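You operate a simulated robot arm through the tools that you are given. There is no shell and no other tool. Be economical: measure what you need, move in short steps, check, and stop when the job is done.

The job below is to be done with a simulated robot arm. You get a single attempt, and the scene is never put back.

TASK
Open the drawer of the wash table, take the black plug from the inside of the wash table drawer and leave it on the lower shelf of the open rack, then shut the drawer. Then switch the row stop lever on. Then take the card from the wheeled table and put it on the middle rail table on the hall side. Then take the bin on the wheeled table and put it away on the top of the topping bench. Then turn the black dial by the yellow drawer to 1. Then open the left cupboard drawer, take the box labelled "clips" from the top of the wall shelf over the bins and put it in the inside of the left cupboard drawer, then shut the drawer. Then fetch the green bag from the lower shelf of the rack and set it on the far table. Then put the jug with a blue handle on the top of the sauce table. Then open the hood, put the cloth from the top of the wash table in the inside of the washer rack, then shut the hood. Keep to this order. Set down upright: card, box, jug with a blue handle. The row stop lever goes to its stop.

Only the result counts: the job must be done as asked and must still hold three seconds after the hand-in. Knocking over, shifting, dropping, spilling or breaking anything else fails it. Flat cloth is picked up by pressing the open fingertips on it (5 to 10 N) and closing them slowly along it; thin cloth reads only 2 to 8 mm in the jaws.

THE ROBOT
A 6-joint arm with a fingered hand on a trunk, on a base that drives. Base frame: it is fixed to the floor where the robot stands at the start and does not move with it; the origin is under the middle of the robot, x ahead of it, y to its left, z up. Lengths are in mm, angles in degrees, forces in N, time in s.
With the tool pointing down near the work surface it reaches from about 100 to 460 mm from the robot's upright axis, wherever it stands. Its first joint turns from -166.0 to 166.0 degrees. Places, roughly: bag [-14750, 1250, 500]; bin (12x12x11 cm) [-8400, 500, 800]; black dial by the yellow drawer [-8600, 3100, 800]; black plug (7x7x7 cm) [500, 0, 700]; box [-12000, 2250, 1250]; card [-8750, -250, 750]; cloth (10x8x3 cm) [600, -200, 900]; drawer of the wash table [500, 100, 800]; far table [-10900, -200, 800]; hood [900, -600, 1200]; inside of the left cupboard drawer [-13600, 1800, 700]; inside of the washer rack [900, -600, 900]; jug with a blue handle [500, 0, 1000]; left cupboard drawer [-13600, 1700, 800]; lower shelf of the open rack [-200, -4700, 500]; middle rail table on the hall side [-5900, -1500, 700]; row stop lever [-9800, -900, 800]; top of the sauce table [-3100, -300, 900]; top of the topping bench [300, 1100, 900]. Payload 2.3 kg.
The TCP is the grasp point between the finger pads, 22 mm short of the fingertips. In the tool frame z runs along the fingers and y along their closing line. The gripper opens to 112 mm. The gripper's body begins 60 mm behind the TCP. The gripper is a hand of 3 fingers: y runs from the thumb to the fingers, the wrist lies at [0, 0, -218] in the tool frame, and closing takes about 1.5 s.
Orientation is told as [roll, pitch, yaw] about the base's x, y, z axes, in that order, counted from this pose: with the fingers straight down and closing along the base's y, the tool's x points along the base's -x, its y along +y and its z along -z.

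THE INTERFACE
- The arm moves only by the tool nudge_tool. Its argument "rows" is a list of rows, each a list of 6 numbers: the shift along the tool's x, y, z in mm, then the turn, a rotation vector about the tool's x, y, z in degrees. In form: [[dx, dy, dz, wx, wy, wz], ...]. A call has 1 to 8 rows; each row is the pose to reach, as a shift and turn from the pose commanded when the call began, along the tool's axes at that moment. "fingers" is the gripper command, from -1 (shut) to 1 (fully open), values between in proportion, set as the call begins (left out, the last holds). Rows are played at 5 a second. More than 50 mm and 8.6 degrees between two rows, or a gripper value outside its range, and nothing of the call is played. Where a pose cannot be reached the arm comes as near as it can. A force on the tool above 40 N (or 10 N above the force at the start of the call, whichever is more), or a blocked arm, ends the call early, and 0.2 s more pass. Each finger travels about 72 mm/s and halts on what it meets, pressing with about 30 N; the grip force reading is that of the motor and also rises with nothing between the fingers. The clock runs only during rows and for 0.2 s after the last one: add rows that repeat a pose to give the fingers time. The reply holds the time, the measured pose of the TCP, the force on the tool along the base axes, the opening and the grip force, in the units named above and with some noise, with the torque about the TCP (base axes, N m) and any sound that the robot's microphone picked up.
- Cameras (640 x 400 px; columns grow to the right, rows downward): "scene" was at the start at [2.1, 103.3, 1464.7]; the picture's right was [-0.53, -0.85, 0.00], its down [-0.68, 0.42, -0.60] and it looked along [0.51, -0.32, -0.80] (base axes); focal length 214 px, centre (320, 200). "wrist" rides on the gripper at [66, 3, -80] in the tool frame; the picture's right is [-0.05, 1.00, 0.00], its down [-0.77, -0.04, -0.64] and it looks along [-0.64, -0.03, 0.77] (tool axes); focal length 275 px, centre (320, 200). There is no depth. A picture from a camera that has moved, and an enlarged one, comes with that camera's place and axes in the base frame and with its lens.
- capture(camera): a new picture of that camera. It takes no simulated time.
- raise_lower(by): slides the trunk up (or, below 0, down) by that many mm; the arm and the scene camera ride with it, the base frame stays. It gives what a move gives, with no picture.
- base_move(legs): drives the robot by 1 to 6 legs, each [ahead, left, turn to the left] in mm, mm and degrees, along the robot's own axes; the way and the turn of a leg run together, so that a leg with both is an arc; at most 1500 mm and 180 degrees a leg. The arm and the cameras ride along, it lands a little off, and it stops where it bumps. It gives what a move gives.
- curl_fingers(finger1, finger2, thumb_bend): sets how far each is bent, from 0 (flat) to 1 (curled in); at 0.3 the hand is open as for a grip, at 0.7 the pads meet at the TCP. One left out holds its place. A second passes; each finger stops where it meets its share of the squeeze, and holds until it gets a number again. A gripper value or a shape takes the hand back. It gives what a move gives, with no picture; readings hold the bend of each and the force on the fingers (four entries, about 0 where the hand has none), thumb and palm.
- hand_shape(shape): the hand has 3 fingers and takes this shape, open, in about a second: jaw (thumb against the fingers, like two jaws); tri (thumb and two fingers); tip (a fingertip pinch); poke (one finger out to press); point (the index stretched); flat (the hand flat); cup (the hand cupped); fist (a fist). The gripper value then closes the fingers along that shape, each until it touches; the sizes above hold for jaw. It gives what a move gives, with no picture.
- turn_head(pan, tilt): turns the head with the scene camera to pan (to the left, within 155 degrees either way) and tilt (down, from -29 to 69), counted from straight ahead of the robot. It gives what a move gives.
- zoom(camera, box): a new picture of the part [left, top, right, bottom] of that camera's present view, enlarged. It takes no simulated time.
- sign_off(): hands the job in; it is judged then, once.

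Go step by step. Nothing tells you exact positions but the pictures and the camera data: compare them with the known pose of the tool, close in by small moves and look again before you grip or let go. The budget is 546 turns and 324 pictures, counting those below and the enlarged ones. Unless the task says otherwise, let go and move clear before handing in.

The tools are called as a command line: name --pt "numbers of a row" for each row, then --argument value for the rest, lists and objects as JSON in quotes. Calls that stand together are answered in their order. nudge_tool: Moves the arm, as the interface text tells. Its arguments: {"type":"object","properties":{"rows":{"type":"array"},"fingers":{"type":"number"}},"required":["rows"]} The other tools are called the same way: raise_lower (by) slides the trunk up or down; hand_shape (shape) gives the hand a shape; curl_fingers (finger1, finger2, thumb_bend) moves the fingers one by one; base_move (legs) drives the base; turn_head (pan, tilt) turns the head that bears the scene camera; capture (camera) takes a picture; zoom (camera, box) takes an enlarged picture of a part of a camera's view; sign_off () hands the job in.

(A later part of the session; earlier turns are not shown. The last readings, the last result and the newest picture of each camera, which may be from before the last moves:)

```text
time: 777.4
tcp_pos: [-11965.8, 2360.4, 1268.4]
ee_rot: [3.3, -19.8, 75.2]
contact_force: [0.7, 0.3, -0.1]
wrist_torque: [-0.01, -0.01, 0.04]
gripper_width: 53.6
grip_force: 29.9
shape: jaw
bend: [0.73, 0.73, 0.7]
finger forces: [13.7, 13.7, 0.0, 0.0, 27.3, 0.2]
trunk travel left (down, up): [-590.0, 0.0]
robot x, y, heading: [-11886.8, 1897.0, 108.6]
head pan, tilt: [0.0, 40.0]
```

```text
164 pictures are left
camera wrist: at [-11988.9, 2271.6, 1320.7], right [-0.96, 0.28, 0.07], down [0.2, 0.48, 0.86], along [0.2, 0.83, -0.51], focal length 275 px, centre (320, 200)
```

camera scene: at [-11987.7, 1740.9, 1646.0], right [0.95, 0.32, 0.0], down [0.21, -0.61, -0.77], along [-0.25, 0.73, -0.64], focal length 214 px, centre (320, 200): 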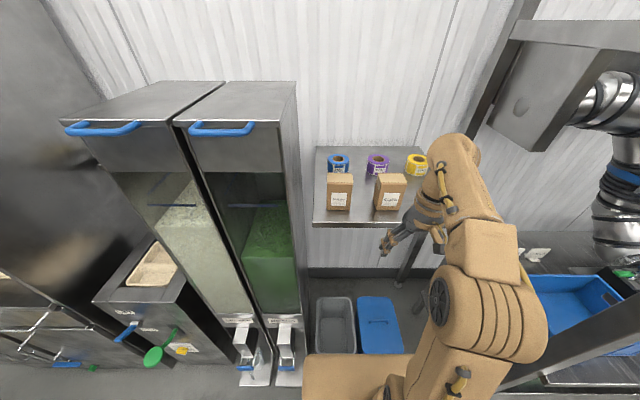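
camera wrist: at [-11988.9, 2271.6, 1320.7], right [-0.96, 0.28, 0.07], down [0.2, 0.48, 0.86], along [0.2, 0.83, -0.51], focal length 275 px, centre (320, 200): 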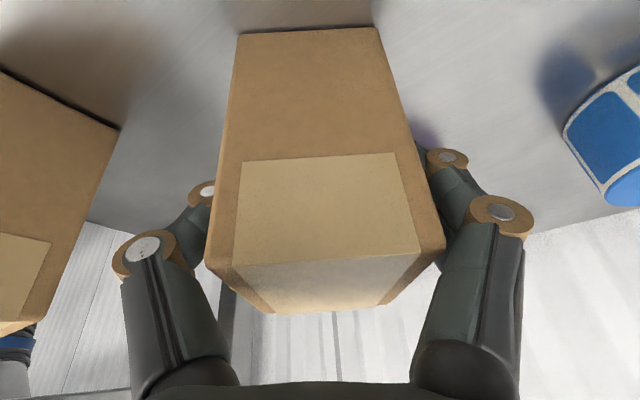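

The box is gripped (53.6 mm). I'll lift it 30 mm and back out.

nudge_tool --pt "-4 0 -10 0 0 0" --pt "-10 0 -28 0 0 0" --pt "-10 0 -28 0 0 0"

base_move --legs '[[-400, 0, 0]]'

capture --camera "scene"

capture --camera "wrist"

```text
time: 778.2
tcp_pos: [-11964.2, 2360.1, 1296.2]
ee_rot: [3.4, -19.8, 75.2]
contact_force: [-0.3, -0.4, -3.1]
wrist_torque: [0.03, 0.02, -0.03]
gripper_width: 53.6
grip_force: 29.3
shape: jaw
bend: [0.73, 0.73, 0.7]
finger forces: [13.7, 13.8, 0.1, 0.0, 27.3, 0.0]
trunk travel left (down, up): [-590.0, 0.0]
robot x, y, heading: [-11887.6, 1893.3, 108.9]
head pan, tilt: [0.0, 40.0]
```

```text
time: 780.6
tcp_pos: [-11837.5, 1982.3, 1297.0]
ee_rot: [3.3, -19.8, 75.3]
contact_force: [-0.4, 0.5, -2.1]
wrist_torque: [-0.04, 0.01, -0.03]
gripper_width: 53.6
grip_force: 30.0
shape: jaw
bend: [0.73, 0.73, 0.7]
finger forces: [13.7, 13.7, 0.0, 0.1, 27.4, 0.0]
trunk travel left (down, up): [-590.0, 0.0]
robot x, y, heading: [-11761.9, 1516.2, 108.8]
head pan, tilt: [0.0, 40.0]
```

```text
163 pictures are left
camera scene: at [-11905.0, 1497.0, 1673.0], right [0.95, 0.32, 0.0], down [0.21, -0.61, -0.77], along [-0.25, 0.73, -0.64], focal length 214 px, centre (320, 200)
```

scene: 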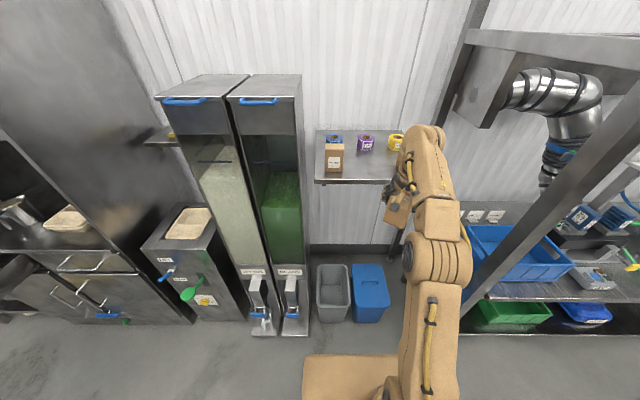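

```text
162 pictures are left
camera wrist: at [-11859.5, 1894.5, 1349.9], right [-0.96, 0.28, 0.07], down [0.2, 0.48, 0.86], along [0.2, 0.83, -0.51], focal length 275 px, centre (320, 200)
```

wrist: 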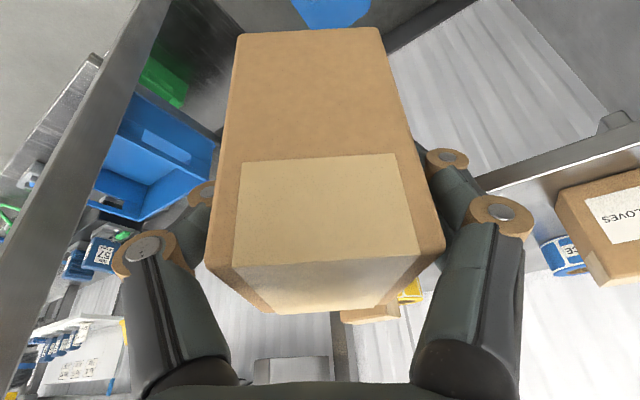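

The box is in hand and the others are untouched. I'll turn it square with the robot, keeping its upright attitude, pull it in and drive back to the open drawer.

base_move --legs '[[-250, 0, 0]]'

nudge_tool --pt "0 0 0 -2.3 0 -6.3" --pt "0 0 0 -4.6 0 -12.6" --pt "0 0 0 -6.9 0 -19" --pt "0 0 0 -9.2 0 -25.3" --pt "0 0 0 -11.5 0 -31.6"

nudge_tool --pt "38 0 -14 0 0 0" --pt "76 0 -28 0 0 0" --pt "100 0 -36 0 0 0"

base_move --legs '[[0, 1400, 0], [0, 360, 0]]'

turn_head --pan 0 --tilt 50

capture --camera "scene"

```text
time: 782.5
tcp_pos: [-11756.2, 1748.2, 1298.4]
ee_rot: [3.4, -19.8, 75.2]
contact_force: [0.5, -0.4, -1.9]
wrist_torque: [0.01, -0.02, -0.01]
gripper_width: 53.4
grip_force: 29.8
shape: jaw
bend: [0.73, 0.73, 0.7]
finger forces: [13.7, 13.6, 0.0, 0.0, 27.4, 0.0]
trunk travel left (down, up): [-590.0, 0.0]
robot x, y, heading: [-11682.2, 1283.0, 108.6]
head pan, tilt: [0.0, 40.0]
```

```text
time: 783.6
tcp_pos: [-11756.5, 1748.4, 1296.3]
ee_rot: [2.8, -21.6, 109.1]
contact_force: [0.4, 0.1, -2.5]
wrist_torque: [0.01, -0.02, -0.03]
gripper_width: 53.5
grip_force: 30.7
shape: jaw
bend: [0.73, 0.73, 0.7]
finger forces: [13.7, 13.7, 0.1, 0.0, 27.4, 0.1]
trunk travel left (down, up): [-590.0, 0.0]
robot x, y, heading: [-11685.0, 1280.8, 108.6]
head pan, tilt: [0.0, 40.0]
```

```text
time: 784.5
tcp_pos: [-11720.1, 1646.6, 1293.1]
ee_rot: [2.8, -21.7, 108.9]
contact_force: [0.6, 0.3, -2.4]
wrist_torque: [0.0, -0.02, 0.0]
gripper_width: 53.7
grip_force: 29.8
shape: jaw
bend: [0.73, 0.73, 0.7]
finger forces: [13.8, 13.6, 0.0, 0.0, 27.3, 0.0]
trunk travel left (down, up): [-590.0, 0.0]
robot x, y, heading: [-11686.6, 1277.8, 108.6]
head pan, tilt: [0.0, 40.0]
```

```text
time: 793.4
tcp_pos: [-13392.5, 1090.3, 1293.7]
ee_rot: [2.9, -21.6, 108.8]
contact_force: [0.6, 0.4, -1.6]
wrist_torque: [-0.03, 0.0, 0.02]
gripper_width: 53.5
grip_force: 29.8
shape: jaw
bend: [0.73, 0.73, 0.7]
finger forces: [13.7, 13.7, 0.0, 0.2, 27.4, 0.1]
trunk travel left (down, up): [-590.0, 0.0]
robot x, y, heading: [-13356.8, 723.1, 108.9]
head pan, tilt: [0.0, 40.0]
```

```text
time: 794.1
tcp_pos: [-13392.3, 1089.9, 1291.8]
ee_rot: [2.9, -21.5, 108.7]
contact_force: [-1.1, -0.9, -1.3]
wrist_torque: [-0.03, -0.02, -0.02]
gripper_width: 53.4
grip_force: 30.2
shape: jaw
bend: [0.73, 0.73, 0.7]
finger forces: [13.7, 13.7, 0.1, 0.1, 27.3, 0.1]
trunk travel left (down, up): [-590.0, 0.0]
robot x, y, heading: [-13356.3, 727.2, 108.5]
head pan, tilt: [0.0, 50.0]
```

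```text
161 pictures are left
camera scene: at [-13495.7, 697.4, 1658.9], right [0.95, 0.32, 0.0], down [0.24, -0.73, -0.64], along [-0.2, 0.61, -0.77], focal length 214 px, centre (320, 200)
```

scene: 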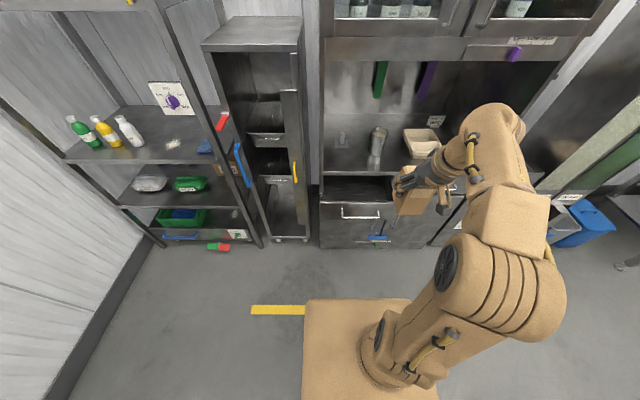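

The drawer's opening spans about 690 to 880 ahead, centred 62 right. I'll drive forward 365 mm and lower the box over it.

base_move --legs '[[365, 0, 0]]'

raise_lower --by -330

capture --camera "scene"

capture --camera "wrist"

```text
time: 796.4
tcp_pos: [-13509.9, 1436.7, 1293.5]
ee_rot: [3.0, -21.5, 108.7]
contact_force: [0.1, -0.3, -1.2]
wrist_torque: [-0.01, 0.0, -0.02]
gripper_width: 53.5
grip_force: 29.6
shape: jaw
bend: [0.73, 0.73, 0.7]
finger forces: [13.8, 13.7, 0.0, 0.0, 27.2, 0.1]
trunk travel left (down, up): [-590.0, 0.0]
robot x, y, heading: [-13473.5, 1068.8, 108.4]
head pan, tilt: [0.0, 50.0]
```

```text
time: 799.7
tcp_pos: [-13509.2, 1436.2, 964.2]
ee_rot: [2.9, -21.6, 108.8]
contact_force: [0.3, -0.8, -2.7]
wrist_torque: [-0.05, 0.0, 0.01]
gripper_width: 53.4
grip_force: 29.1
shape: jaw
bend: [0.73, 0.73, 0.7]
finger forces: [13.7, 13.8, 0.0, 0.0, 27.3, 0.1]
trunk travel left (down, up): [-260.0, 330.0]
robot x, y, heading: [-13470.4, 1068.9, 108.5]
head pan, tilt: [0.0, 50.0]
```

```text
160 pictures are left
camera scene: at [-13611.9, 1043.6, 1328.8], right [0.95, 0.32, 0.0], down [0.24, -0.73, -0.64], along [-0.2, 0.61, -0.77], focal length 214 px, centre (320, 200)
```

scene: 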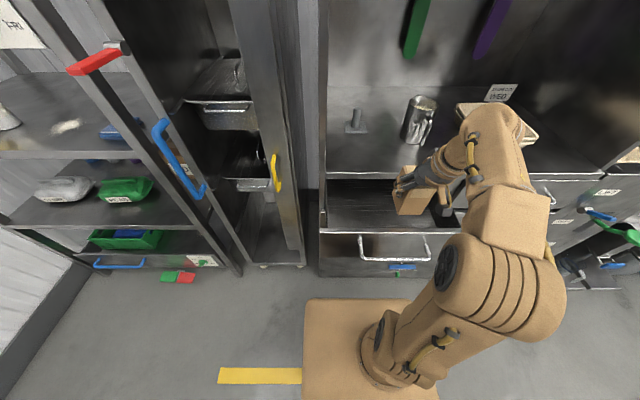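

```text
159 pictures are left
camera wrist: at [-13479.7, 1348.9, 1013.6], right [-0.95, -0.3, 0.06], down [-0.09, 0.48, 0.87], along [-0.29, 0.82, -0.48], focal length 275 px, centre (320, 200)
```

wrist: 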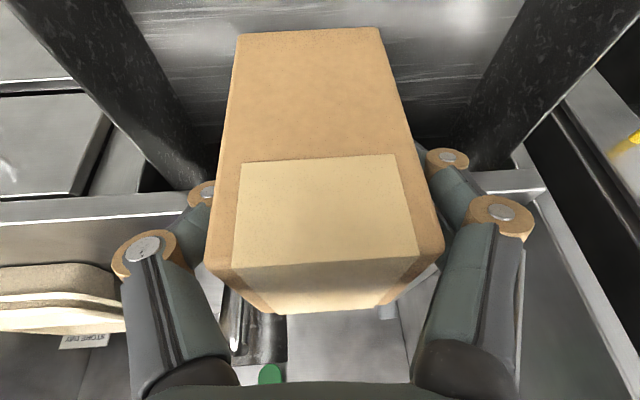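

The box is centred sideways over the drawer; I'll move it 50 mm farther in, then lower.

nudge_tool --pt "-23 0 9 0 0 0" --pt "-47 0 18 0 0 0" --pt "-47 0 18 0 0 0"

raise_lower --by -110

capture --camera "scene"

capture --camera "wrist"

```text
time: 800.5
tcp_pos: [-13526.3, 1482.7, 963.7]
ee_rot: [2.9, -21.5, 108.8]
contact_force: [-0.1, -0.4, -2.8]
wrist_torque: [-0.07, 0.02, 0.01]
gripper_width: 53.3
grip_force: 30.1
shape: jaw
bend: [0.73, 0.73, 0.7]
finger forces: [13.6, 13.6, 0.0, 0.0, 27.3, 0.0]
trunk travel left (down, up): [-260.0, 330.0]
robot x, y, heading: [-13471.7, 1068.1, 108.6]
head pan, tilt: [0.0, 50.0]
```

```text
time: 801.9
tcp_pos: [-13525.3, 1483.0, 853.3]
ee_rot: [2.8, -21.6, 108.8]
contact_force: [-0.4, -1.1, -2.0]
wrist_torque: [0.04, 0.02, 0.02]
gripper_width: 53.3
grip_force: 29.9
shape: jaw
bend: [0.73, 0.73, 0.7]
finger forces: [13.8, 13.6, 0.0, 0.0, 27.2, 0.0]
trunk travel left (down, up): [-150.0, 440.0]
robot x, y, heading: [-13475.5, 1068.7, 108.5]
head pan, tilt: [0.0, 50.0]
```

```text
158 pictures are left
camera scene: at [-13611.9, 1043.6, 1218.8], right [0.95, 0.32, 0.0], down [0.24, -0.73, -0.64], along [-0.2, 0.61, -0.77], focal length 214 px, centre (320, 200)
```

scene: 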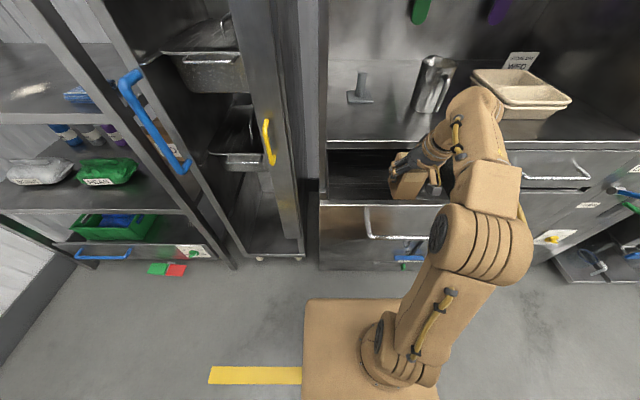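

```text
157 pictures are left
camera wrist: at [-13496.4, 1395.7, 903.9], right [-0.95, -0.3, 0.06], down [-0.09, 0.48, 0.87], along [-0.29, 0.82, -0.48], focal length 275 px, centre (320, 200)
```

wrist: 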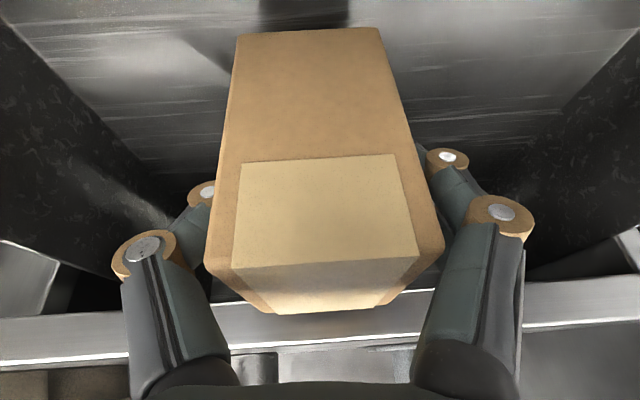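

The box is between the drawer's walls. I'll lower it in small steps until it touches the drawer floor.

nudge_tool --pt "3.7 0 9.3 0 0 0" --pt "7.3 0 18.6 0 0 0" --pt "11 0 28 0 0 0" --pt "13.9 0 35.3 0 0 0" --pt "16.5 0 41.9 0 0 0" --pt "19 0 48.4 0 0 0" --pt "21.6 0 54.9 0 0 0"

```text
time: 802.8
tcp_pos: [-13528.0, 1483.3, 826.0]
ee_rot: [2.5, -22.5, 108.9]
contact_force: [0.7, 1.8, 29.1]
wrist_torque: [-3.05, -1.01, 0.12]
gripper_width: 53.5
grip_force: 30.2
shape: jaw
bend: [0.73, 0.73, 0.7]
finger forces: [13.7, 13.6, 0.1, 0.0, 27.4, 0.1]
trunk travel left (down, up): [-150.0, 440.0]
robot x, y, heading: [-13472.0, 1070.9, 108.7]
head pan, tilt: [0.0, 50.0]
stopped in row 4: the force on the tool passed its limit at 56 N (the readings are from after the stop); the commanded pose is now the measured one
```

The torque says the wrist camera's housing touched the drawer front. I'll lift slightly, move 55 mm farther in, and lower again.

nudge_tool --pt "-7 0 -18 0 0 0" --pt "-33 0 -8 0 0 0" --pt "-58 0 2 0 0 0" --pt "-58 0 2 0 0 0"

capture --camera "wrist"

zoom --camera "scene" --box '[300, 100, 500, 280]'

```text
time: 803.8
tcp_pos: [-13543.6, 1535.4, 842.9]
ee_rot: [2.8, -21.9, 109.0]
contact_force: [3.5, -9.0, -15.6]
wrist_torque: [0.06, -0.04, 0.04]
gripper_width: 53.4
grip_force: 30.5
shape: jaw
bend: [0.72, 0.73, 0.7]
finger forces: [14.2, 14.9, 0.0, 0.0, 30.0, 0.0]
trunk travel left (down, up): [-150.0, 440.0]
robot x, y, heading: [-13473.8, 1072.2, 108.4]
head pan, tilt: [0.0, 50.0]
```

```text
156 pictures are left
camera wrist: at [-13515.3, 1447.6, 891.9], right [-0.95, -0.3, 0.06], down [-0.09, 0.47, 0.88], along [-0.29, 0.83, -0.48], focal length 275 px, centre (320, 200)
```

wrist: 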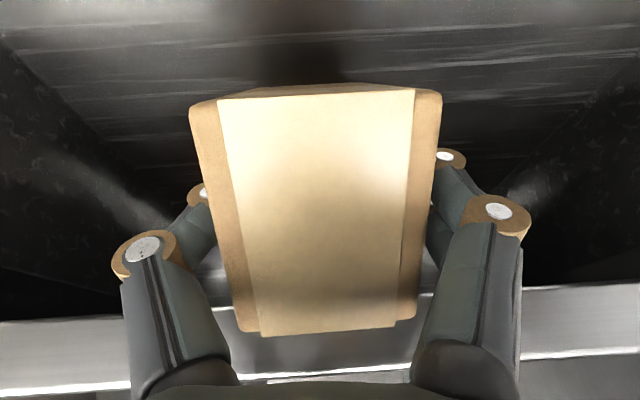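

```text
2.22 times, centred on (400, 190) of scene
camera zoom: at [-13611.4, 1043.6, 1218.7], right [0.95, 0.32, 0.0], down [0.24, -0.73, -0.64], along [-0.2, 0.61, -0.77], focal length 477 px, centre (142, 222)
```

zoom: 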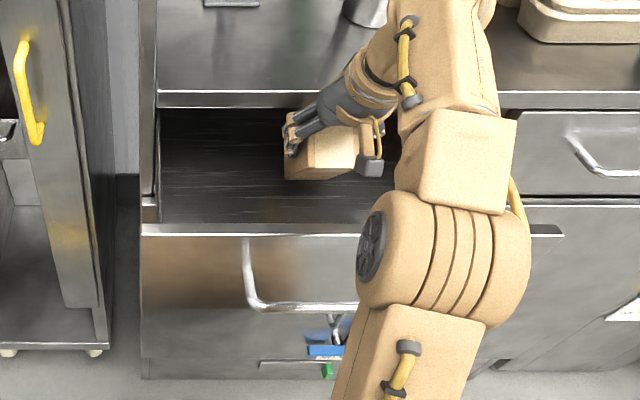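

The box top caught the counter edge and the box swung about 40° in the grip (still held). I'll back it off, raise it out of the drawer, and straighten by bringing the hand back to vertical.

nudge_tool --pt "28 0 -11 0 0 0" --pt "56 0 -22 0 0 0"

raise_lower --by 90

nudge_tool --pt "0 0 0 0 8 0" --pt "0 0 0 0 16 0" --pt "0 0 0 0 24 0"

capture --camera "wrist"

zoom --camera "scene" --box '[300, 100, 500, 280]'

```text
time: 804.4
tcp_pos: [-13523.6, 1479.4, 841.6]
ee_rot: [2.6, -22.1, 109.0]
contact_force: [0.0, 0.1, -2.1]
wrist_torque: [0.0, 0.01, -0.01]
gripper_width: 53.3
grip_force: 30.2
shape: jaw
bend: [0.72, 0.73, 0.7]
finger forces: [15.2, 14.7, 0.0, 0.0, 29.9, 0.0]
trunk travel left (down, up): [-150.0, 440.0]
robot x, y, heading: [-13471.4, 1072.0, 108.4]
head pan, tilt: [0.0, 50.0]
```

```text
time: 805.7
tcp_pos: [-13523.2, 1478.0, 933.0]
ee_rot: [2.6, -22.1, 109.0]
contact_force: [0.2, 0.0, -2.6]
wrist_torque: [0.01, 0.0, 0.01]
gripper_width: 53.2
grip_force: 30.3
shape: jaw
bend: [0.72, 0.73, 0.7]
finger forces: [15.2, 14.7, 0.0, 0.1, 29.8, 0.0]
trunk travel left (down, up): [-240.0, 350.0]
robot x, y, heading: [-13471.3, 1068.0, 108.4]
head pan, tilt: [0.0, 50.0]
```

```text
time: 806.5
tcp_pos: [-13525.7, 1473.7, 931.4]
ee_rot: [3.4, 0.8, 109.6]
contact_force: [0.7, -0.3, -1.7]
wrist_torque: [0.01, -0.01, 0.01]
gripper_width: 53.1
grip_force: 30.0
shape: jaw
bend: [0.72, 0.73, 0.7]
finger forces: [14.8, 14.0, 0.0, 0.0, 28.8, 0.1]
out of reach, approached as far as the arm can: row 3
trunk travel left (down, up): [-240.0, 350.0]
robot x, y, heading: [-13472.6, 1071.1, 108.5]
head pan, tilt: [0.0, 50.0]
```

```text
154 pictures are left
camera wrist: at [-13504.5, 1411.0, 1012.5], right [-0.96, -0.29, 0.06], down [-0.19, 0.76, 0.62], along [-0.22, 0.58, -0.78], focal length 275 px, centre (320, 200)
```

wrist: 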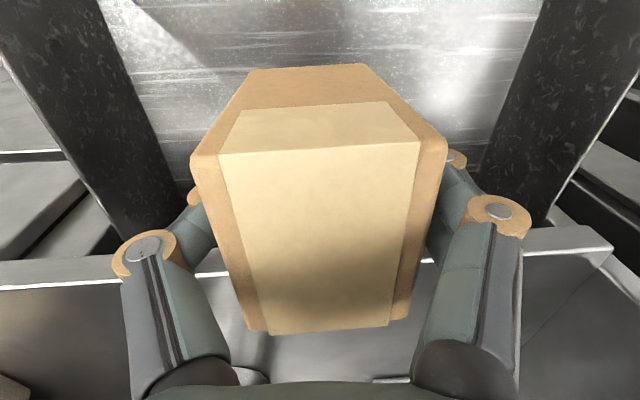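

```text
2.22 times, centred on (400, 190) of scene
camera zoom: at [-13611.9, 1043.7, 1308.8], right [0.95, 0.32, 0.0], down [0.24, -0.73, -0.64], along [-0.2, 0.61, -0.77], focal length 477 px, centre (142, 222)
```

zoom: 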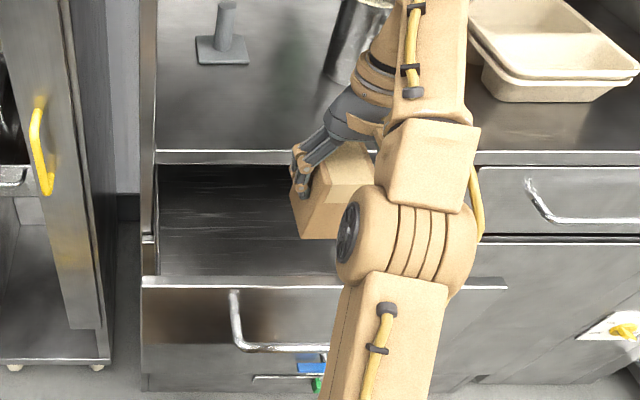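

The box is upright again with the hand vertical, and 33 mm inside of the drawer front. I'll lower by trunk, then gently by arm.

raise_lower --by -85

nudge_tool --pt "0 0 6 0 0 0" --pt "0 0 12 0 0 0" --pt "0 0 17 0 0 0" --pt "0 0 22 0 0 0" --pt "0 0 27 0 0 0" --pt "0 0 32 0 0 0" --pt "0 0 37 0 0 0"

capture --camera "wrist"

```text
time: 807.7
tcp_pos: [-13527.9, 1473.1, 847.1]
ee_rot: [3.4, 0.8, 109.6]
contact_force: [-0.4, -0.6, -1.6]
wrist_torque: [0.04, 0.01, -0.02]
gripper_width: 52.9
grip_force: 29.8
shape: jaw
bend: [0.72, 0.73, 0.7]
finger forces: [14.6, 13.9, 0.1, 0.1, 28.8, 0.0]
trunk travel left (down, up): [-155.0, 435.0]
robot x, y, heading: [-13469.1, 1072.7, 108.8]
head pan, tilt: [0.0, 50.0]
```

```text
time: 809.3
tcp_pos: [-13527.0, 1469.4, 813.3]
ee_rot: [3.2, 0.4, 109.4]
contact_force: [1.3, 0.5, 35.1]
wrist_torque: [-0.05, -0.08, -0.03]
gripper_width: 53.2
grip_force: 29.9
shape: jaw
bend: [0.74, 0.74, 0.7]
finger forces: [15.9, 15.7, 0.0, 0.0, 33.4, 0.0]
trunk travel left (down, up): [-155.0, 435.0]
robot x, y, heading: [-13470.4, 1071.4, 108.6]
head pan, tilt: [0.0, 50.0]
```

```text
152 pictures are left
camera wrist: at [-13505.5, 1406.9, 893.8], right [-0.96, -0.29, 0.06], down [-0.19, 0.75, 0.63], along [-0.22, 0.59, -0.78], focal length 275 px, centre (320, 200)
```

wrist: 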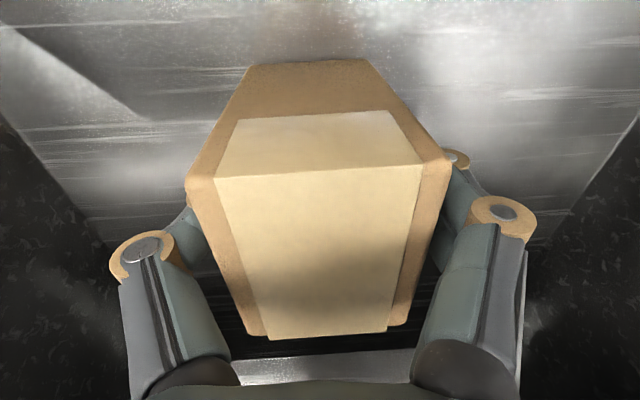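

The box is on the drawer floor. I'll ease off and open the fingers, then lift out.

nudge_tool --pt "0 0 -4 0 0 0" --pt "0 0 -4 0 0 0"

nudge_tool --pt "0 0 0 0 0 0" --pt "0 0 0 0 0 0" --pt "0 0 0 0 0 0" --pt "0 0 0 0 0 0" --fingers 0.5

raise_lower --by 200

capture --camera "wrist"

```text
time: 809.9
tcp_pos: [-13527.9, 1470.7, 813.6]
ee_rot: [3.3, 0.6, 109.5]
contact_force: [1.0, -0.5, 14.7]
wrist_torque: [-0.04, -0.1, -0.05]
gripper_width: 53.3
grip_force: 29.6
shape: jaw
bend: [0.74, 0.74, 0.7]
finger forces: [15.7, 15.6, 0.0, 0.1, 32.6, 0.0]
trunk travel left (down, up): [-155.0, 435.0]
robot x, y, heading: [-13472.1, 1067.6, 108.3]
head pan, tilt: [0.0, 50.0]
```

```text
time: 810.9
tcp_pos: [-13528.1, 1471.4, 814.5]
ee_rot: [3.4, 0.9, 109.5]
contact_force: [-0.4, -0.4, 0.4]
wrist_torque: [0.0, -0.03, -0.01]
gripper_width: 83.8
grip_force: 0.0
shape: jaw
bend: [0.64, 0.64, 0.6]
finger forces: [0.1, 0.0, 0.1, 0.0, 0.0, 0.1]
trunk travel left (down, up): [-155.0, 435.0]
robot x, y, heading: [-13471.3, 1070.7, 108.6]
head pan, tilt: [0.0, 50.0]
```

```text
time: 813.0
tcp_pos: [-13528.4, 1470.1, 1014.6]
ee_rot: [3.3, 0.8, 109.4]
contact_force: [0.9, -0.4, -0.3]
wrist_torque: [0.03, 0.03, -0.01]
gripper_width: 83.3
grip_force: 0.0
shape: jaw
bend: [0.64, 0.64, 0.6]
finger forces: [0.1, 0.0, 0.0, 0.0, 0.0, 0.0]
trunk travel left (down, up): [-355.0, 235.0]
robot x, y, heading: [-13472.3, 1070.4, 108.6]
head pan, tilt: [0.0, 50.0]
```

```text
151 pictures are left
camera wrist: at [-13506.3, 1409.5, 1094.9], right [-0.96, -0.29, 0.06], down [-0.19, 0.76, 0.62], along [-0.22, 0.58, -0.78], focal length 275 px, centre (320, 200)
```

wrist: 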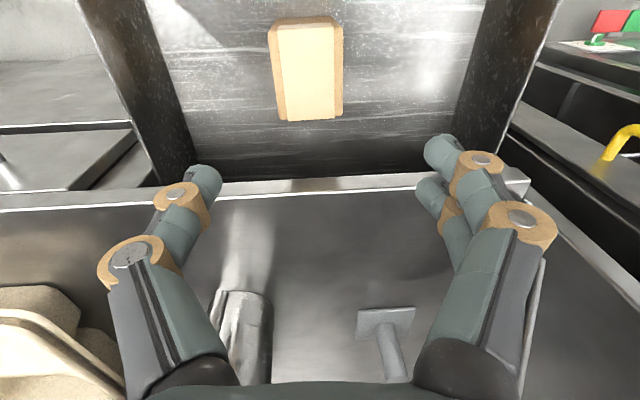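

The box stands upright in the drawer. Before shutting, I'll check from a lower view that its top clears the counter edge.

nudge_tool --pt "40 0 0 -1.7 0 0" --pt "80 0 0 -3.3 0 0" --pt "110 0 0 -3.3 0 0"

base_move --legs '[[-420, 0, 0]]'

raise_lower --by -350

turn_head --pan -10 --tilt 15

zoom --camera "scene" --box '[240, 180, 440, 320]'

```text
time: 813.9
tcp_pos: [-13491.3, 1368.8, 1015.9]
ee_rot: [6.7, 0.8, 109.5]
contact_force: [-0.1, -0.3, 0.6]
wrist_torque: [0.05, 0.0, 0.01]
gripper_width: 83.6
grip_force: 0.1
shape: jaw
bend: [0.64, 0.64, 0.6]
finger forces: [0.1, 0.0, 0.0, 0.0, 0.1, 0.0]
trunk travel left (down, up): [-355.0, 235.0]
robot x, y, heading: [-13471.7, 1070.2, 108.8]
head pan, tilt: [0.0, 50.0]
```

```text
time: 816.4
tcp_pos: [-13358.2, 969.5, 1015.3]
ee_rot: [6.8, 0.7, 109.4]
contact_force: [-0.4, 0.9, 0.0]
wrist_torque: [0.03, 0.02, -0.01]
gripper_width: 83.5
grip_force: 0.0
shape: jaw
bend: [0.64, 0.64, 0.6]
finger forces: [0.0, 0.0, 0.1, 0.0, 0.1, 0.0]
trunk travel left (down, up): [-355.0, 235.0]
robot x, y, heading: [-13338.1, 668.4, 108.3]
head pan, tilt: [0.0, 50.0]
```

```text
time: 819.9
tcp_pos: [-13358.2, 969.0, 665.6]
ee_rot: [6.7, 0.6, 109.4]
contact_force: [0.7, -0.3, 0.2]
wrist_torque: [-0.01, -0.02, 0.01]
gripper_width: 83.5
grip_force: 0.0
shape: jaw
bend: [0.64, 0.64, 0.6]
finger forces: [0.1, 0.0, 0.0, 0.1, 0.0, 0.0]
trunk travel left (down, up): [-5.0, 585.0]
robot x, y, heading: [-13336.1, 667.0, 108.4]
head pan, tilt: [0.0, 50.0]
```

```text
time: 820.9
tcp_pos: [-13357.7, 969.8, 665.9]
ee_rot: [6.8, 0.7, 109.3]
contact_force: [0.2, 0.0, 1.1]
wrist_torque: [0.03, -0.01, -0.02]
gripper_width: 83.5
grip_force: 0.0
shape: jaw
bend: [0.64, 0.64, 0.6]
finger forces: [0.0, 0.0, 0.0, 0.1, 0.0, 0.1]
trunk travel left (down, up): [-5.0, 585.0]
robot x, y, heading: [-13338.1, 671.8, 108.3]
head pan, tilt: [-10.0, 15.0]
```

```text
2.86 times, centred on (340, 250) of scene
camera zoom: at [-13468.2, 664.5, 1127.5], right [0.99, 0.15, 0.0], down [0.04, -0.26, -0.97], along [-0.14, 0.96, -0.26], focal length 613 px, centre (263, 57)
```

zoom: 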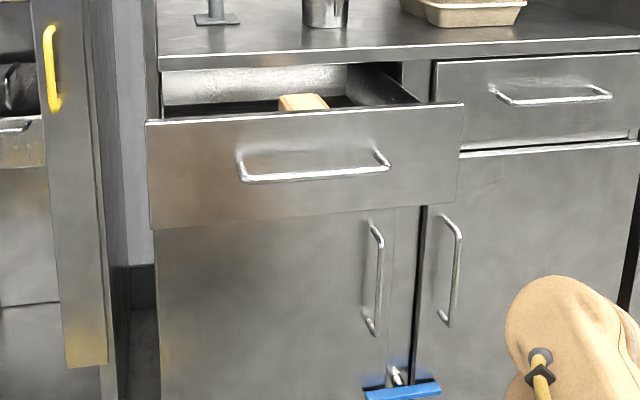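

The box top stays just below the drawer's walls, so it should clear. I'll close the fingers, set them at handle height and push the drawer shut.

nudge_tool --pt "0 0 0 6.7 0 0" --pt "0 0 0 6.7 0 0" --pt "0 0 0 6.7 0 0" --pt "0 0 0 6.7 0 0" --pt "0 0 0 6.7 0 0" --fingers -1

raise_lower --by 128

base_move --legs '[[330, 0, 0.3]]'

capture --camera "wrist"

```text
time: 822.1
tcp_pos: [-13357.4, 970.1, 665.4]
ee_rot: [-0.1, 0.8, 109.4]
contact_force: [0.4, -0.4, -0.4]
wrist_torque: [0.01, 0.01, -0.01]
gripper_width: 0.1
grip_force: 30.6
shape: jaw
bend: [0.68, 0.68, 0.76]
finger forces: [0.0, 0.1, 0.0, 0.0, 0.1, 0.1]
trunk travel left (down, up): [-5.0, 585.0]
robot x, y, heading: [-13340.0, 672.1, 108.5]
head pan, tilt: [-10.0, 15.0]
```

```text
time: 823.6
tcp_pos: [-13357.9, 969.9, 792.4]
ee_rot: [-0.1, 0.8, 109.5]
contact_force: [0.4, 0.7, -0.4]
wrist_torque: [0.0, -0.03, 0.0]
gripper_width: 0.2
grip_force: 29.9
shape: jaw
bend: [0.68, 0.68, 0.76]
finger forces: [0.1, 0.0, 0.1, 0.0, 0.1, 0.0]
trunk travel left (down, up): [-133.0, 457.0]
robot x, y, heading: [-13338.1, 673.1, 108.4]
head pan, tilt: [-10.0, 15.0]
```

```text
time: 825.8
tcp_pos: [-13463.9, 1282.9, 794.1]
ee_rot: [0.0, 0.8, 109.7]
contact_force: [-0.1, -0.3, -0.3]
wrist_torque: [0.0, -0.04, 0.0]
gripper_width: 0.3
grip_force: 30.1
shape: jaw
bend: [0.68, 0.68, 0.76]
finger forces: [0.1, 0.0, 0.0, 0.0, 0.1, 0.1]
trunk travel left (down, up): [-133.0, 457.0]
robot x, y, heading: [-13446.0, 986.9, 108.4]
head pan, tilt: [-10.0, 15.0]
```

```text
149 pictures are left
camera wrist: at [-13446.4, 1219.2, 874.1], right [-0.96, -0.29, 0.0], down [-0.23, 0.75, 0.63], along [-0.18, 0.6, -0.78], focal length 275 px, centre (320, 200)
```

wrist: 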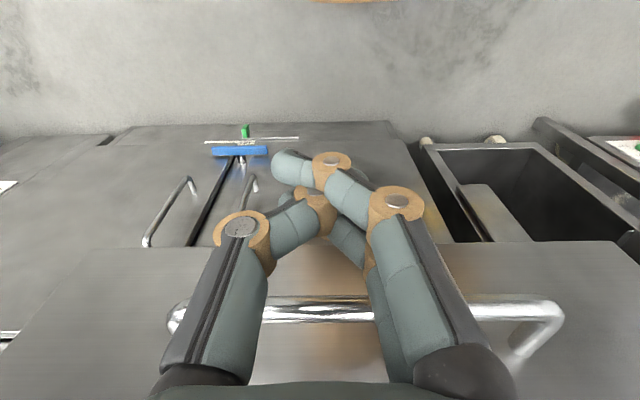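

The fingers are in front of the bar. I'll drive forward to push the drawer most of the way in and check the box.

base_move --legs '[[150, 0, 0]]'

turn_head --pan 0 --tilt 45

zoom --camera "scene" --box '[300, 100, 500, 280]'

```text
time: 827.2
tcp_pos: [-13512.9, 1426.9, 793.2]
ee_rot: [0.0, 0.8, 109.6]
contact_force: [0.1, 1.0, -0.4]
wrist_torque: [0.0, 0.03, 0.0]
gripper_width: 0.0
grip_force: 29.9
shape: jaw
bend: [0.68, 0.68, 0.76]
finger forces: [0.0, 0.1, 0.0, 0.1, 0.0, 0.0]
trunk travel left (down, up): [-133.0, 457.0]
robot x, y, heading: [-13492.8, 1126.9, 108.4]
head pan, tilt: [-10.0, 15.0]
```

```text
time: 828.1
tcp_pos: [-13512.0, 1427.2, 793.2]
ee_rot: [-0.1, 0.8, 109.6]
contact_force: [0.5, -0.4, 0.3]
wrist_torque: [-0.01, 0.0, 0.03]
gripper_width: 0.0
grip_force: 29.8
shape: jaw
bend: [0.68, 0.68, 0.76]
finger forces: [0.0, 0.0, 0.0, 0.0, 0.0, 0.0]
trunk travel left (down, up): [-133.0, 457.0]
robot x, y, heading: [-13493.3, 1129.5, 108.5]
head pan, tilt: [0.0, 45.0]
```

```text
2.22 times, centred on (400, 190) of scene
camera zoom: at [-13633.5, 1105.2, 1208.8], right [0.95, 0.32, 0.0], down [0.23, -0.67, -0.71], along [-0.23, 0.67, -0.71], focal length 477 px, centre (142, 222)
```

zoom: 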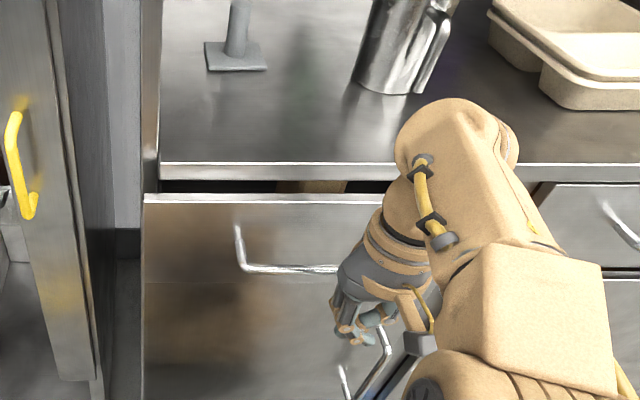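

The box is passing under the counter edge without trouble. I'll continue.

base_move --legs '[[90, 0, 0]]'

nudge_tool --pt "-10 0 0 0 0 0" --pt "-20 0 0 0 0 0" --pt "-30 0 0 0 0 0" --pt "-38 0 0 0 0 0" --pt "-46 0 0 0 0 0" --pt "-54 0 0 0 0 0" --pt "-62 0 0 0 0 0" --pt "-70 0 0 0 0 0"

zoom --camera "scene" --box '[300, 100, 500, 280]'

```text
time: 829.3
tcp_pos: [-13533.5, 1495.1, 793.7]
ee_rot: [-0.5, 1.9, 110.2]
contact_force: [1.3, -10.2, 3.2]
wrist_torque: [0.2, 0.06, 0.22]
gripper_width: 0.0
grip_force: 29.6
shape: jaw
bend: [0.68, 0.68, 0.76]
finger forces: [0.0, 18.5, 0.0, 0.0, 0.0, 0.0]
trunk travel left (down, up): [-133.0, 457.0]
robot x, y, heading: [-13519.6, 1203.1, 108.5]
head pan, tilt: [0.0, 45.0]
stopped in leg 1: the force on the tool passed its limit at 84 N (the readings are from after the stop); the commanded pose is now the measured one
```

```text
time: 829.7
tcp_pos: [-13534.1, 1495.4, 792.0]
ee_rot: [-0.8, 2.6, 110.7]
contact_force: [6.3, -26.7, 2.8]
wrist_torque: [0.44, 0.17, 0.52]
gripper_width: 0.0
grip_force: 30.0
shape: jaw
bend: [0.68, 0.68, 0.76]
finger forces: [0.1, 35.6, 0.0, 0.1, 0.0, 0.0]
trunk travel left (down, up): [-133.0, 457.0]
robot x, y, heading: [-13523.7, 1203.4, 108.8]
head pan, tilt: [0.0, 45.0]
stopped in row 1: the force on the tool passed its limit at 48 N (the readings are from after the stop); the commanded pose is now the measured one
```

```text
2.22 times, centred on (400, 190) of scene
camera zoom: at [-13657.3, 1172.9, 1208.8], right [0.95, 0.32, 0.0], down [0.23, -0.67, -0.71], along [-0.23, 0.67, -0.7], focal length 477 px, centre (142, 222)
```

zoom: 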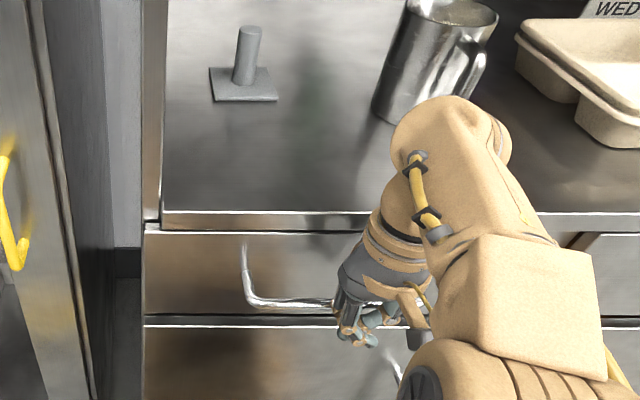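

The drawer met a firm stop. I'll retreat and check that it's flush with its neighbour.

nudge_tool --pt "30 0 0 0 0 0" --pt "60 0 0 0 0 0"

base_move --legs '[[-400, 0, 0]]'

zoom --camera "scene" --box '[290, 130, 510, 270]'

```text
time: 830.3
tcp_pos: [-13513.8, 1444.3, 794.6]
ee_rot: [-0.6, 2.6, 110.6]
contact_force: [0.1, 0.0, -0.3]
wrist_torque: [-0.02, 0.0, -0.01]
gripper_width: 0.1
grip_force: 29.9
shape: jaw
bend: [0.68, 0.68, 0.76]
finger forces: [0.0, 0.0, 0.0, 0.1, 0.0, 0.0]
trunk travel left (down, up): [-133.0, 457.0]
robot x, y, heading: [-13516.8, 1203.2, 108.6]
head pan, tilt: [0.0, 45.0]
```

```text
time: 832.8
tcp_pos: [-13386.7, 1066.7, 795.0]
ee_rot: [-0.4, 2.6, 110.7]
contact_force: [0.2, 0.2, -0.7]
wrist_torque: [-0.02, -0.08, -0.02]
gripper_width: 0.0
grip_force: 30.1
shape: jaw
bend: [0.68, 0.68, 0.76]
finger forces: [0.0, 0.0, 0.1, 0.0, 0.0, 0.0]
trunk travel left (down, up): [-133.0, 457.0]
robot x, y, heading: [-13392.3, 824.2, 108.8]
head pan, tilt: [0.0, 45.0]
```

```text
2.86 times, centred on (400, 200) of scene
camera zoom: at [-13530.5, 801.2, 1208.7], right [0.95, 0.32, 0.0], down [0.23, -0.67, -0.71], along [-0.23, 0.67, -0.71], focal length 613 px, centre (91, 200)
```

zoom: 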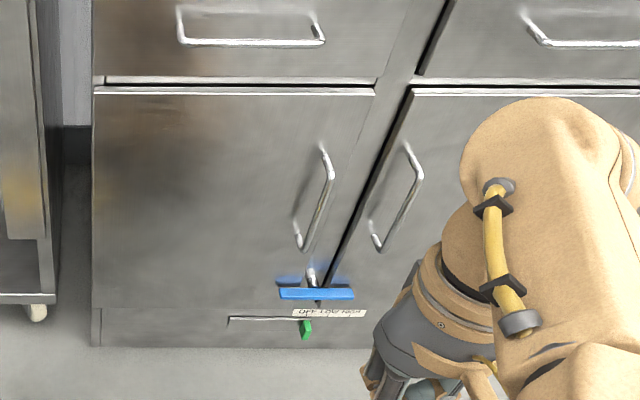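

The left drawer is flush with its neighbour — shut. Next is the green bag on the rack to the left; I'll strafe there and look.

base_move --legs '[[0, 950, 0]]'

turn_head --pan 0 --tilt 35

capture --camera "scene"

```text
time: 837.7
tcp_pos: [-14287.6, 762.3, 794.2]
ee_rot: [-0.5, 2.5, 110.6]
contact_force: [1.0, 0.3, -0.1]
wrist_torque: [-0.02, -0.01, 0.0]
gripper_width: 0.1
grip_force: 29.7
shape: jaw
bend: [0.68, 0.68, 0.76]
finger forces: [0.1, 0.1, 0.1, 0.0, 0.0, 0.1]
trunk travel left (down, up): [-133.0, 457.0]
robot x, y, heading: [-14292.6, 518.9, 108.8]
head pan, tilt: [0.0, 45.0]
```

```text
time: 838.5
tcp_pos: [-14286.2, 762.1, 795.1]
ee_rot: [-0.5, 2.5, 110.5]
contact_force: [0.2, 0.0, 0.8]
wrist_torque: [0.01, -0.05, 0.02]
gripper_width: 0.2
grip_force: 29.5
shape: jaw
bend: [0.68, 0.68, 0.76]
finger forces: [0.0, 0.0, 0.0, 0.1, 0.0, 0.1]
trunk travel left (down, up): [-133.0, 457.0]
robot x, y, heading: [-14288.0, 519.3, 108.6]
head pan, tilt: [0.0, 35.0]
```

```text
145 pictures are left
camera scene: at [-14433.5, 502.5, 1223.5], right [0.95, 0.32, 0.0], down [0.18, -0.54, -0.82], along [-0.26, 0.78, -0.57], focal length 214 px, centre (320, 200)
```

scene: 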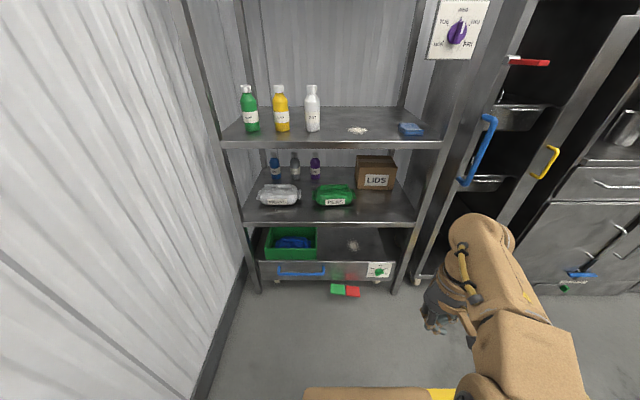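

I see the rack: bags on the lower shelf, with a bottle shelf above it. I'll drive 330 mm closer and measure again.

base_move --legs '[[330, 0, 0]]'

capture --camera "scene"

capture --camera "wrist"

```text
time: 840.6
tcp_pos: [-14392.1, 1074.5, 794.5]
ee_rot: [-0.4, 2.6, 110.5]
contact_force: [0.8, 0.1, 0.0]
wrist_torque: [-0.03, -0.03, -0.01]
gripper_width: 0.0
grip_force: 29.9
shape: jaw
bend: [0.68, 0.68, 0.76]
finger forces: [0.1, 0.1, 0.0, 0.0, 0.0, 0.0]
trunk travel left (down, up): [-133.0, 457.0]
robot x, y, heading: [-14397.5, 831.3, 108.6]
head pan, tilt: [0.0, 35.0]
```

```text
144 pictures are left
camera scene: at [-14538.5, 815.2, 1223.5], right [0.95, 0.32, 0.0], down [0.18, -0.54, -0.82], along [-0.26, 0.78, -0.57], focal length 214 px, centre (320, 200)
```

scene: 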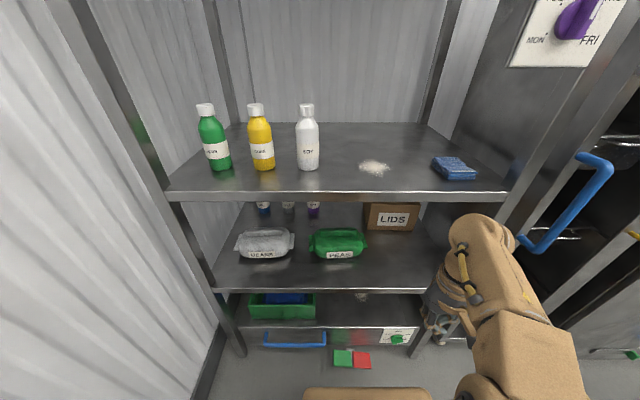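

```text
143 pictures are left
camera wrist: at [-14374.4, 1012.7, 877.6], right [-0.95, -0.3, -0.01], down [-0.25, 0.76, 0.6], along [-0.17, 0.57, -0.8], focal length 275 px, centre (320, 200)
```

wrist: 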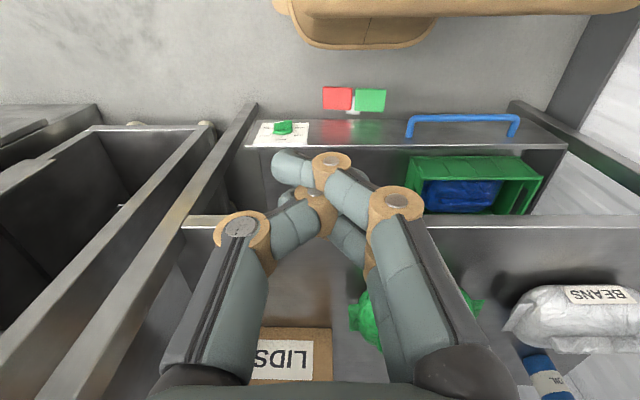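

The lower shelf is at about z 540, its front edge 454 ahead; the green bag lies some 170 mm deep, at y≈70. I'll open the hand and align it with the bag for a better look.

nudge_tool --pt "0 50 0 0 -1.3 0.9" --pt "0 100 0 0 -2.5 1.8" --pt "0 150 0 0 -2.5 1.8" --pt "0 150 0 0 -2.5 1.8" --pt "0 150 0 0 -2.5 1.8" --fingers 1

capture --camera "wrist"

```text
time: 841.8
tcp_pos: [-14532.9, 1023.8, 793.5]
ee_rot: [-0.6, 0.1, 108.7]
contact_force: [-0.1, 0.1, -0.1]
wrist_torque: [-0.02, -0.01, 0.02]
gripper_width: 112.0
grip_force: 0.1
shape: jaw
bend: [0.3, 0.3, 0.3]
finger forces: [0.0, 0.0, 0.0, 0.1, 0.0, 0.0]
trunk travel left (down, up): [-133.0, 457.0]
robot x, y, heading: [-14394.0, 827.9, 108.7]
head pan, tilt: [0.0, 35.0]
```

```text
142 pictures are left
camera wrist: at [-14517.1, 957.9, 873.7], right [-0.96, -0.27, -0.01], down [-0.22, 0.74, 0.63], along [-0.17, 0.61, -0.77], focal length 275 px, centre (320, 200)
```

wrist: 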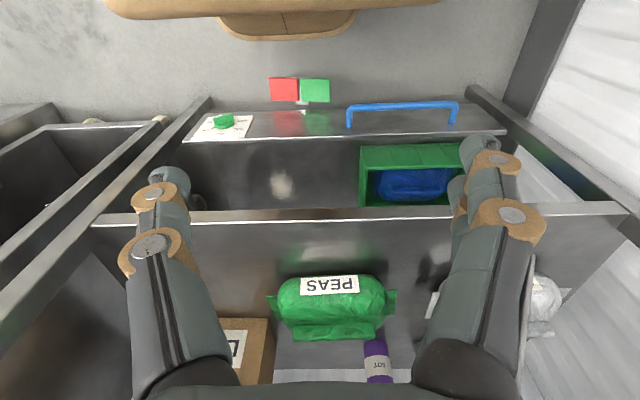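

I need the bag's shape and size to choose a grip, so I'll zoom in from both cameras.

zoom --camera "scene" --box '[290, 205, 390, 275]'

zoom --camera "wrist" --box '[250, 250, 420, 360]'

```text
5.71 times, centred on (340, 240) of scene
camera zoom: at [-14538.4, 815.2, 1223.6], right [0.95, 0.32, 0.0], down [0.18, -0.54, -0.82], along [-0.26, 0.78, -0.57], focal length 1226 px, centre (206, -29)
```

zoom: 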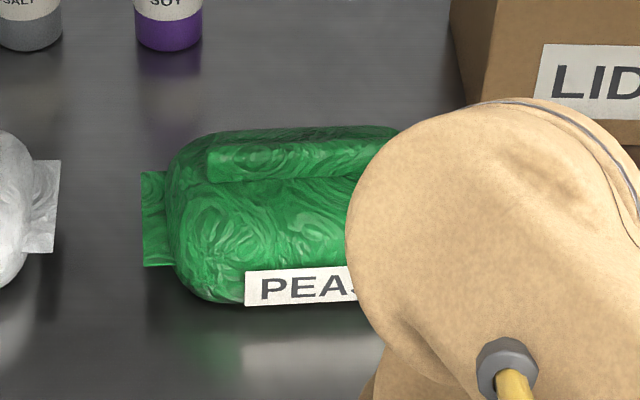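

```text
3.64 times, centred on (335, 305) of wrist
camera zoom: at [-14517.1, 957.9, 873.7], right [-0.96, -0.27, -0.01], down [-0.22, 0.74, 0.63], along [-0.17, 0.61, -0.77], focal length 1001 px, centre (266, -182)
```

zoom: 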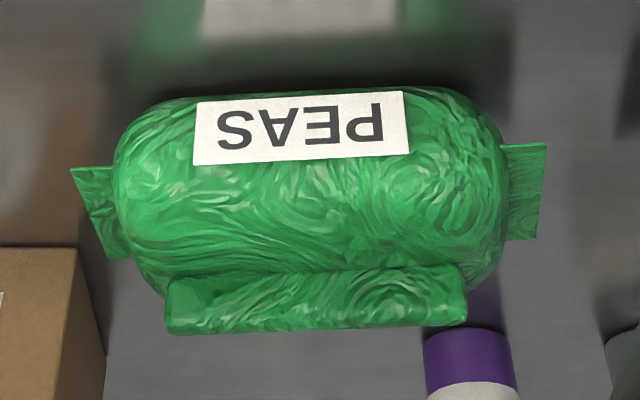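

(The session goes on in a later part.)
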